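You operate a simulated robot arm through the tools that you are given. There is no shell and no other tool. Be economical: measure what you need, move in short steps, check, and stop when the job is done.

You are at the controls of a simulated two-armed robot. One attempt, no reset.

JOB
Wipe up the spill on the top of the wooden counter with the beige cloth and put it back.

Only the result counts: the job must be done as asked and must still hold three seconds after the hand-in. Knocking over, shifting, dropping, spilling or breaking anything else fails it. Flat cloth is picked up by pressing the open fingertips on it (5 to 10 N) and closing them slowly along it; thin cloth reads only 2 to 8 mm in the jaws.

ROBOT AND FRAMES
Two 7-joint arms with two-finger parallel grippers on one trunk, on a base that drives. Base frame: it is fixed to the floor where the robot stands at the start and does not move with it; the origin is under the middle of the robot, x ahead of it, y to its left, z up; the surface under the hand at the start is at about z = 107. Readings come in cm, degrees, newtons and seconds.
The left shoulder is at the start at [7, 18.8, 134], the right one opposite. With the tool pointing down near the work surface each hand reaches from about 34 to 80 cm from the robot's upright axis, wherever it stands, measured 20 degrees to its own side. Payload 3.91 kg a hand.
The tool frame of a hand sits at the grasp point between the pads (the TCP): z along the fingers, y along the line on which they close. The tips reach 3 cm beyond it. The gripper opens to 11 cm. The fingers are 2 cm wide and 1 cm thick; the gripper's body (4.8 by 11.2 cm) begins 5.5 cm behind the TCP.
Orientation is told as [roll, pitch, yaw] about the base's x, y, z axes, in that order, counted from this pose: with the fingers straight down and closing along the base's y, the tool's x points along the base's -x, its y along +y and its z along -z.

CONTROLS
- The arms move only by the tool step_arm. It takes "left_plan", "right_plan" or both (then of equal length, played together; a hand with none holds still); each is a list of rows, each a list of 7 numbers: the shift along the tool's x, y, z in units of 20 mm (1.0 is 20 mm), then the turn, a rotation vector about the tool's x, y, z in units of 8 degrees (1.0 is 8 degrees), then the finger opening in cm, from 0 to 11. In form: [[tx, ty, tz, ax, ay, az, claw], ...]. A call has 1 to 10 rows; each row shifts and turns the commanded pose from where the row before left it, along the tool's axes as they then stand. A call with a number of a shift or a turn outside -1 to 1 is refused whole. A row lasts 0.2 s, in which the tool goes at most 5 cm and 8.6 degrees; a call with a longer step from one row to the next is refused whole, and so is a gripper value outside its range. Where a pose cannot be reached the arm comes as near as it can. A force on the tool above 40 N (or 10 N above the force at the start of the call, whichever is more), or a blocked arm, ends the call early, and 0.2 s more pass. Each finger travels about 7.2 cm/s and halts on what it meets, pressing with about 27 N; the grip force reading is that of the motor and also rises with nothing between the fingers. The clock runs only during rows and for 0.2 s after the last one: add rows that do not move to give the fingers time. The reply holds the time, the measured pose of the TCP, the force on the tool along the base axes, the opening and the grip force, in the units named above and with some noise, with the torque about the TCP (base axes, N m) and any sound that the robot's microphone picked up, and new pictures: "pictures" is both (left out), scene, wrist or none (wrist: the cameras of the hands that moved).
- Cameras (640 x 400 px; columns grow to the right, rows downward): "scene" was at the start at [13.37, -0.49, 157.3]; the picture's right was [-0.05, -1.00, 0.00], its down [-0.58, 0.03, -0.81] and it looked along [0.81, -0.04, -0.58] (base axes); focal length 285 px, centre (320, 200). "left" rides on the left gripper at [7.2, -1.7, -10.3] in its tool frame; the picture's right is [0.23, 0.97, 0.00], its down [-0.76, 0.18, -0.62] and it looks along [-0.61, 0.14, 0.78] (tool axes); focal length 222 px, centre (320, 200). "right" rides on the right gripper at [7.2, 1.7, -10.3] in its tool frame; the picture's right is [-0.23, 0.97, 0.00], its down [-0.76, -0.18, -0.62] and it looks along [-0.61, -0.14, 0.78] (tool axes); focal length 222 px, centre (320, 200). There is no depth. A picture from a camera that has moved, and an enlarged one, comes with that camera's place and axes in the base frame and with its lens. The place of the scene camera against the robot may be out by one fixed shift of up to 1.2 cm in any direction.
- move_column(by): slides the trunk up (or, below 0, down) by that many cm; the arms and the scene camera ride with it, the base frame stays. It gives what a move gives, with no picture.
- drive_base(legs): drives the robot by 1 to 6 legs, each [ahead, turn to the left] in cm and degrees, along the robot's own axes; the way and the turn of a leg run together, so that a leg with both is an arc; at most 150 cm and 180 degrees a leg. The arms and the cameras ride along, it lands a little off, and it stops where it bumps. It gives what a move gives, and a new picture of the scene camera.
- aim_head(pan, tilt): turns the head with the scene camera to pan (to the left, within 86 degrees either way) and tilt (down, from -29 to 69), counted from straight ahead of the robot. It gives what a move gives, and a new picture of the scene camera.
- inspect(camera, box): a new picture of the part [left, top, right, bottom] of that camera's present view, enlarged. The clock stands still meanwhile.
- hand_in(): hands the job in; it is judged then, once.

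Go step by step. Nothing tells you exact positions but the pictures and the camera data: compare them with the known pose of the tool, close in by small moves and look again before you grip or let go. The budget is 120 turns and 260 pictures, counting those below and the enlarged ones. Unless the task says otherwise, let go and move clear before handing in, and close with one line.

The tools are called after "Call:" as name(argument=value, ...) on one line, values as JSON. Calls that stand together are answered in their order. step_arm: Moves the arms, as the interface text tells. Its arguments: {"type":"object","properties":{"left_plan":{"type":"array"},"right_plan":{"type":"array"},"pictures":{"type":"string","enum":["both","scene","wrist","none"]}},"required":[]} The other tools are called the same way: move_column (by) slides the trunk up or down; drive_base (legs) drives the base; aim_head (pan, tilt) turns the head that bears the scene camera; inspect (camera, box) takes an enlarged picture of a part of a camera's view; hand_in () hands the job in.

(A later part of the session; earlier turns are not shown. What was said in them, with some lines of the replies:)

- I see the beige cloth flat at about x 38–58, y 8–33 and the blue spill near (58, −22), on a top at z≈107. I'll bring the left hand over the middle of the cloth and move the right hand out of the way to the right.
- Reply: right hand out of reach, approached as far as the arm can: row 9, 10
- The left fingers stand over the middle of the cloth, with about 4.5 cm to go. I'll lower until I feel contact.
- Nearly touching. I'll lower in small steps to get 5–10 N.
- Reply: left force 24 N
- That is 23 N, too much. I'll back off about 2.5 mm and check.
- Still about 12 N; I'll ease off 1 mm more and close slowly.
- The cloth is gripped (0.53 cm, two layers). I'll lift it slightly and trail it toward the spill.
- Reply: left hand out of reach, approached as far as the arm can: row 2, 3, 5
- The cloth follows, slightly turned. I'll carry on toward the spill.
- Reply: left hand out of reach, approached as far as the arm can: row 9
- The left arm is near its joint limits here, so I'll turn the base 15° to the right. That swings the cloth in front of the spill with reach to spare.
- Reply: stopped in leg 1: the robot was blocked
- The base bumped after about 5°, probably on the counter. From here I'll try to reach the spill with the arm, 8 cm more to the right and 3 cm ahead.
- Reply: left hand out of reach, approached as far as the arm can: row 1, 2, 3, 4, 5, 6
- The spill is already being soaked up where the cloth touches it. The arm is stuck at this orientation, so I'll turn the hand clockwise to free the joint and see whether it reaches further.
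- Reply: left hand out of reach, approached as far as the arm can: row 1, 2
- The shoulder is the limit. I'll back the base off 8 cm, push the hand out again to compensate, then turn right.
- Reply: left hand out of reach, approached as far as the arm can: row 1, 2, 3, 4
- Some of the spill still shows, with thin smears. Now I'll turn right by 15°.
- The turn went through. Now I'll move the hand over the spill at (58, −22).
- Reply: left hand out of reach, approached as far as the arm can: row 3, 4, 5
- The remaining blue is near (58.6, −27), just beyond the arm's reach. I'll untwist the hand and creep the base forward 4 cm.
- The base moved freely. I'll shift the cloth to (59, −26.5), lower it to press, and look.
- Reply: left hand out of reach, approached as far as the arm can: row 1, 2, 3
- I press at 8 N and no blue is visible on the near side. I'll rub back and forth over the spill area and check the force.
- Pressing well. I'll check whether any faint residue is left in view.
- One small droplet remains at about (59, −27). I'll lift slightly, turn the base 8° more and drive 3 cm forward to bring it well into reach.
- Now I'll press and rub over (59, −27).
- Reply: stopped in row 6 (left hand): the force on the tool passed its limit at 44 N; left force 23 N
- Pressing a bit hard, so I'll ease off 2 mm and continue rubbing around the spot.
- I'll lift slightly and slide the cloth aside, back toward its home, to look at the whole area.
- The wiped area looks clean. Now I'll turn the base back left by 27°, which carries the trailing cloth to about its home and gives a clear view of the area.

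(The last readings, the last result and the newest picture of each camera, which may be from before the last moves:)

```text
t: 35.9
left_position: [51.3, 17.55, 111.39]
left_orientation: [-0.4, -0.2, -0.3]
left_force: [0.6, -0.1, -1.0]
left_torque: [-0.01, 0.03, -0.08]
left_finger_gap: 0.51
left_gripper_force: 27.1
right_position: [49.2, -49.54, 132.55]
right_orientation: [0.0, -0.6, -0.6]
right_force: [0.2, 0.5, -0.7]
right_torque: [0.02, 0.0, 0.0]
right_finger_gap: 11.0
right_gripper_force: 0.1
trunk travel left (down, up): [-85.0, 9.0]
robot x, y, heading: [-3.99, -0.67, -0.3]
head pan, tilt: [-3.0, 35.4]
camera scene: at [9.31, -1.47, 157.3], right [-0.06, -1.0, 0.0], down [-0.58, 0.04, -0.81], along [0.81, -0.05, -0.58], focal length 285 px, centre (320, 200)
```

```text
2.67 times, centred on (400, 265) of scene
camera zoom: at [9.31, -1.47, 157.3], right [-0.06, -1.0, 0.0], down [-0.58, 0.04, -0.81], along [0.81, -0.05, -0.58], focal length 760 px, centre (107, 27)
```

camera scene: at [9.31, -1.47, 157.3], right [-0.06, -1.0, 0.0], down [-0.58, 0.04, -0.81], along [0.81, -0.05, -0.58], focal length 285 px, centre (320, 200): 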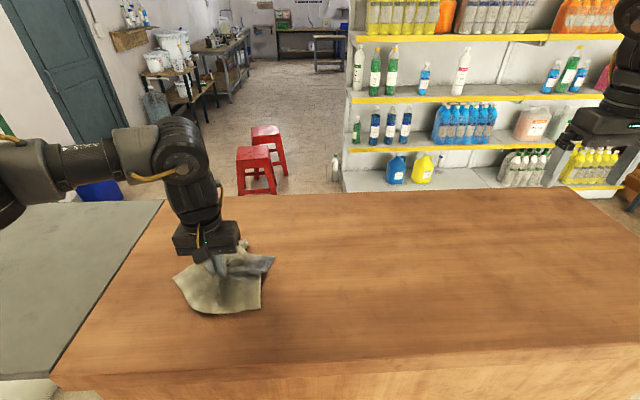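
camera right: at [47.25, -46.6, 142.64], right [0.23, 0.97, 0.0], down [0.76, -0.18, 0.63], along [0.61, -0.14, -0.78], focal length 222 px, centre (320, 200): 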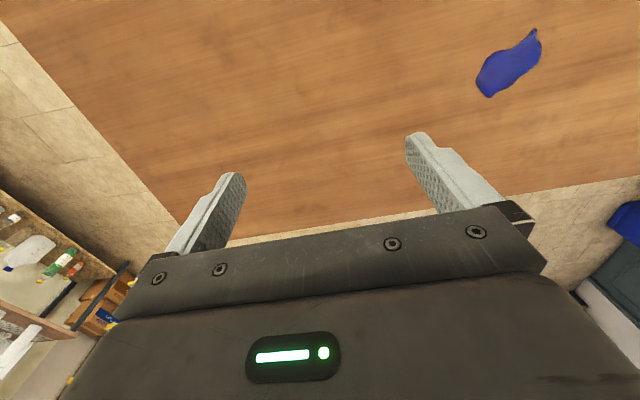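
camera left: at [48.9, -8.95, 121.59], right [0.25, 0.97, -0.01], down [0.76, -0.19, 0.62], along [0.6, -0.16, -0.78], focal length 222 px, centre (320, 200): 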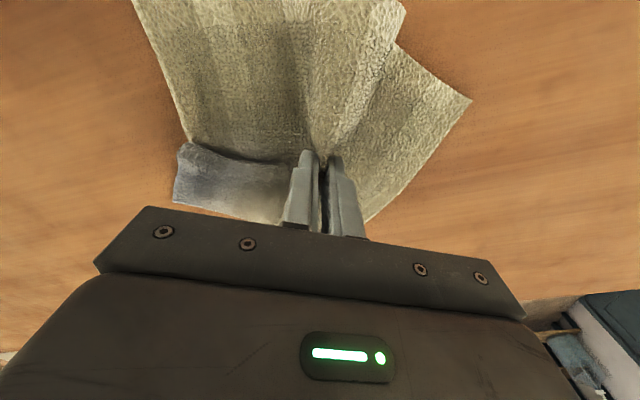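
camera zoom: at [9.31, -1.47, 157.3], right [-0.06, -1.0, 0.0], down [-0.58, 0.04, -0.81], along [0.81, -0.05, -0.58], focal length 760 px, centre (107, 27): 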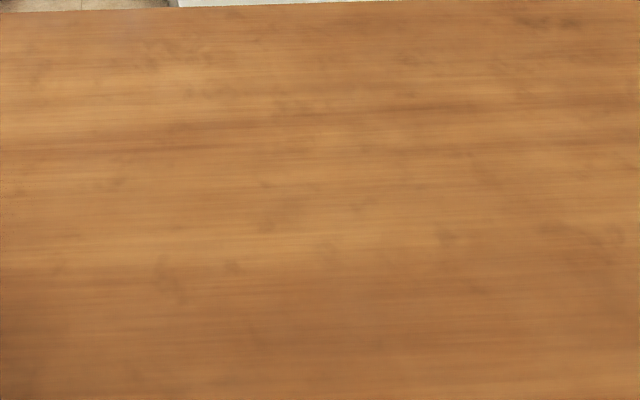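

The counter looks clean; I'll zoom in once more on the old spill spot and on the cloth.

Call:
inspect(camera="scene", box=[345, 220, 441, 280])

Call:
inspect(camera="scene", box=[140, 230, 300, 330])

Call:
inspect(camera="left", box=[0, 0, 640, 400])

```text
6.67 times, centred on (393, 250) of scene
camera zoom: at [9.31, -1.47, 157.3], right [-0.06, -1.0, 0.0], down [-0.58, 0.04, -0.81], along [0.81, -0.05, -0.58], focal length 1899 px, centre (-167, -133)
```

zoom: 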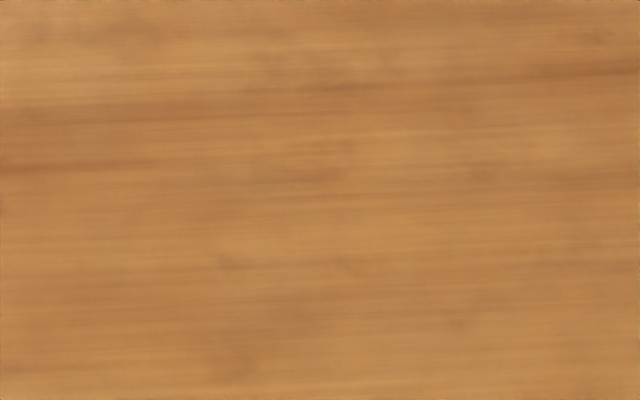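

```text
4.00 times, centred on (220, 280) of scene
camera zoom: at [9.31, -1.47, 157.3], right [-0.06, -1.0, 0.0], down [-0.58, 0.04, -0.81], along [0.81, -0.05, -0.58], focal length 1140 px, centre (720, -120)
```

zoom: 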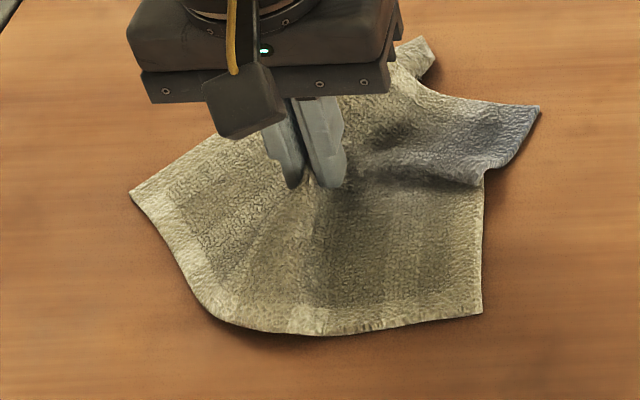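

```text
1.00 times, centred on (320, 200) of left (not enlarged: the box is as wide or as high as the picture)
camera zoom: at [43.91, 15.96, 121.59], right [-0.22, 0.98, -0.01], down [0.76, 0.18, 0.62], along [0.61, 0.13, -0.78], focal length 222 px, centre (320, 200)
```

zoom: 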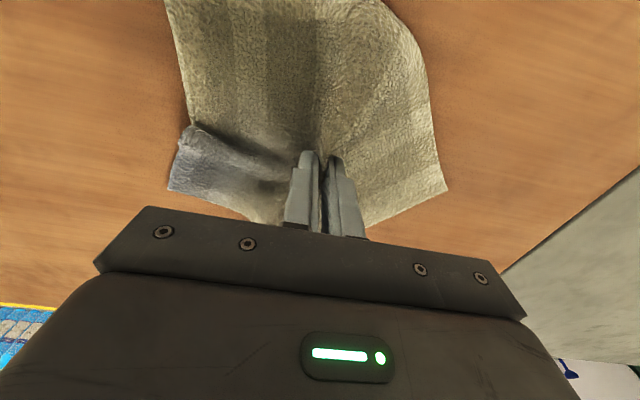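

The counter is clean. I'll shift the cloth to its original centre, lower it and open the fingers slowly with light pressure to spread the fold.

Call:
step_arm(left_plan=[[0.8, 0.6, 0, 0, 0, 0, 0], [0.8, 0.6, 0, 0, 0, 0, 0], [0, 0, 0.45, 0, 0, 0, 0], [0, 0, 0, 0, 0, 0, 0]], pictures="none")

Call:
step_arm(left_plan=[[0, 0, 0, 0, 0, 0, 1], [0, 0, 0, 0, 0, 0, 2], [0, 0, 0, 0, 0, 0, 3], [0, 0, 0, 0, 0, 0, 4], [0, 0, 0, 0, 0, 0, 5], [0, 0, 0, 0, 0, 0, 6], [0, 0, 0, 0, 0, 0, 6]], pictures="both")

```text
t: 36.9
left_position: [47.95, 19.94, 110.51]
left_orientation: [-0.6, -0.3, -0.3]
left_force: [-0.3, 0.6, 10.2]
left_torque: [0.06, -0.03, -0.07]
left_finger_gap: 0.47
left_gripper_force: 26.6
right_position: [49.21, -49.42, 132.71]
right_orientation: [-0.1, -0.7, -0.6]
right_force: [0.9, 0.0, 0.4]
right_torque: [0.02, -0.01, -0.01]
right_finger_gap: 11.05
right_gripper_force: 0.2
trunk travel left (down, up): [-85.0, 9.0]
robot x, y, heading: [-4.14, -0.61, -0.4]
head pan, tilt: [-3.0, 35.4]
```

```text
t: 38.5
left_position: [48.14, 20.03, 110.55]
left_orientation: [-0.5, -0.1, -0.4]
left_force: [0.0, -0.3, 2.0]
left_torque: [0.0, 0.01, -0.01]
left_finger_gap: 5.95
left_gripper_force: 0.1
right_position: [49.3, -49.38, 132.77]
right_orientation: [-0.1, -0.6, -0.6]
right_force: [0.2, 0.0, 0.3]
right_torque: [-0.03, 0.0, 0.02]
right_finger_gap: 11.0
right_gripper_force: 0.1
trunk travel left (down, up): [-85.0, 9.0]
robot x, y, heading: [-4.39, -0.62, -0.5]
head pan, tilt: [-3.0, 35.4]
camera scene: at [9.24, -1.3, 157.31], right [-0.06, -1.0, 0.0], down [-0.58, 0.04, -0.81], along [0.81, -0.05, -0.58], focal length 285 px, centre (320, 200)
camera left: at [40.7, 18.47, 120.65], right [-0.22, 0.98, -0.01], down [0.76, 0.18, 0.62], along [0.61, 0.13, -0.78], focal length 222 px, centre (320, 200)
```

scene: 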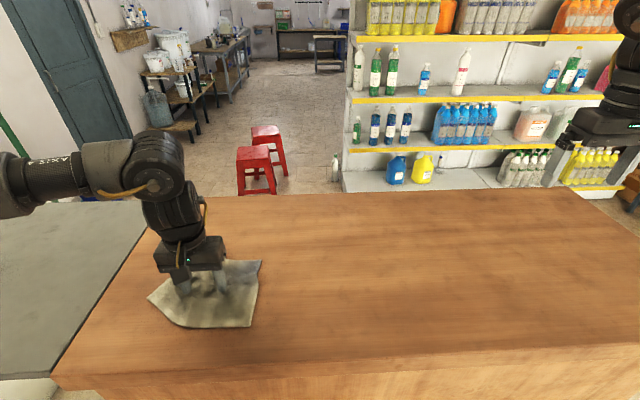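
left: 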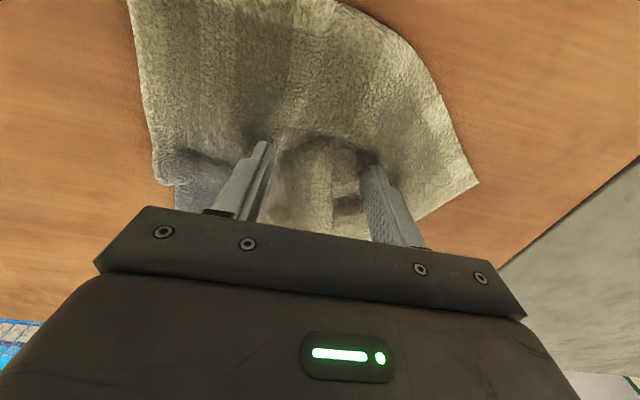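

Released. I'll raise the hand clear and look at how the cloth lies.

Call:
step_arm(left_plan=[[0, 0, -1, 0, 0, 0, 6], [0, 0, -1, 0, 0, 0, 6], [0, 0, -1, 0, 0, 0, 6], [0, 0, -1, 0, 0, 0, 6], [-0.9, 0, -1, 0, 0, 0, 6], [-0.9, 0, -1, 0, 0, 0, 6], [-0.9, 0, -1, 0, 0, 0, 6], [-0.9, 0, -1, 0, 0, 0, 6], [-0.9, 0, 0, 0, 0, 0, 6]], pictures="both")

Call:
inspect(camera="scene", box=[100, 220, 308, 350])

```text
t: 40.5
left_position: [57.21, 20.08, 126.42]
left_orientation: [-0.4, -0.1, -0.4]
left_force: [0.0, 0.0, 0.6]
left_torque: [-0.02, -0.02, -0.03]
left_finger_gap: 5.99
left_gripper_force: 0.1
right_position: [49.46, -49.51, 132.67]
right_orientation: [0.0, -0.5, -0.6]
right_force: [0.2, 0.6, 0.9]
right_torque: [0.0, 0.0, 0.02]
right_finger_gap: 11.01
right_gripper_force: 0.1
trunk travel left (down, up): [-85.0, 9.0]
robot x, y, heading: [-3.45, -0.35, -0.5]
head pan, tilt: [-3.0, 35.4]
camera scene: at [9.41, -1.38, 157.29], right [-0.06, -1.0, 0.0], down [-0.58, 0.04, -0.81], along [0.81, -0.05, -0.58], focal length 285 px, centre (320, 200)
camera left: at [49.82, 18.5, 136.66], right [-0.22, 0.98, -0.01], down [0.76, 0.18, 0.62], along [0.61, 0.13, -0.78], focal length 222 px, centre (320, 200)
```

scene: 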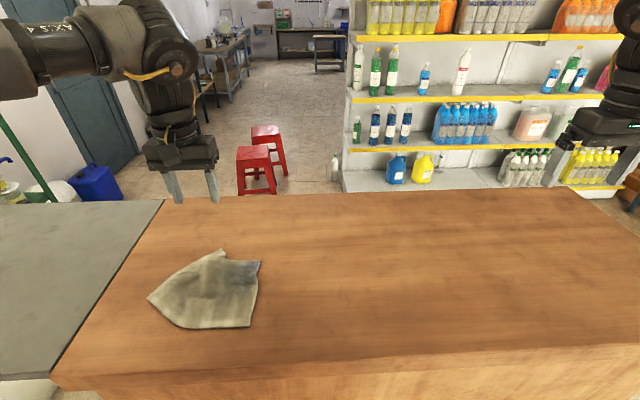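
left: 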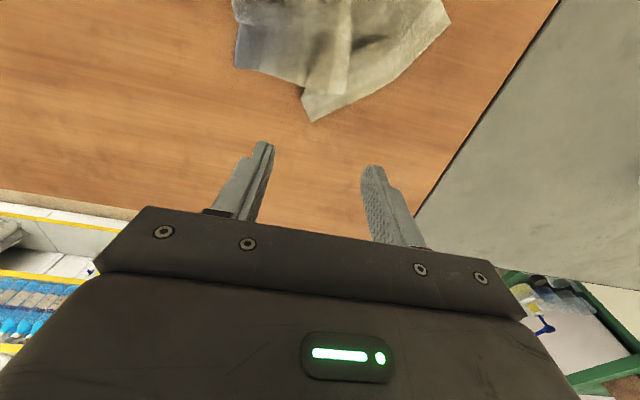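

```text
3.08 times, centred on (204, 285) of scene
camera zoom: at [9.41, -1.38, 157.29], right [-0.06, -1.0, 0.0], down [-0.58, 0.04, -0.81], along [0.81, -0.05, -0.58], focal length 877 px, centre (677, -62)
```

zoom: 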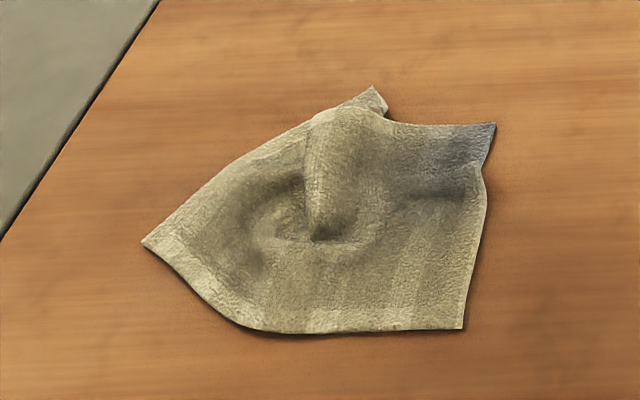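

The cloth lies centred at about (48.5, 19), within 1.5 cm of where it began. The counter is clean and both hands are clear, so I'm handing in.

Call:
hand_in()

```text
The job is handed in.
```

I wiped up the blue spill and put the beige cloth back in its place on the counter, and then handed the job in. Close-up pictures showed no blue left on the counter. The cloth is centred within about 1.5 cm of where it started, but it lies a little rumpled and turned. No result came back after the hand-in.
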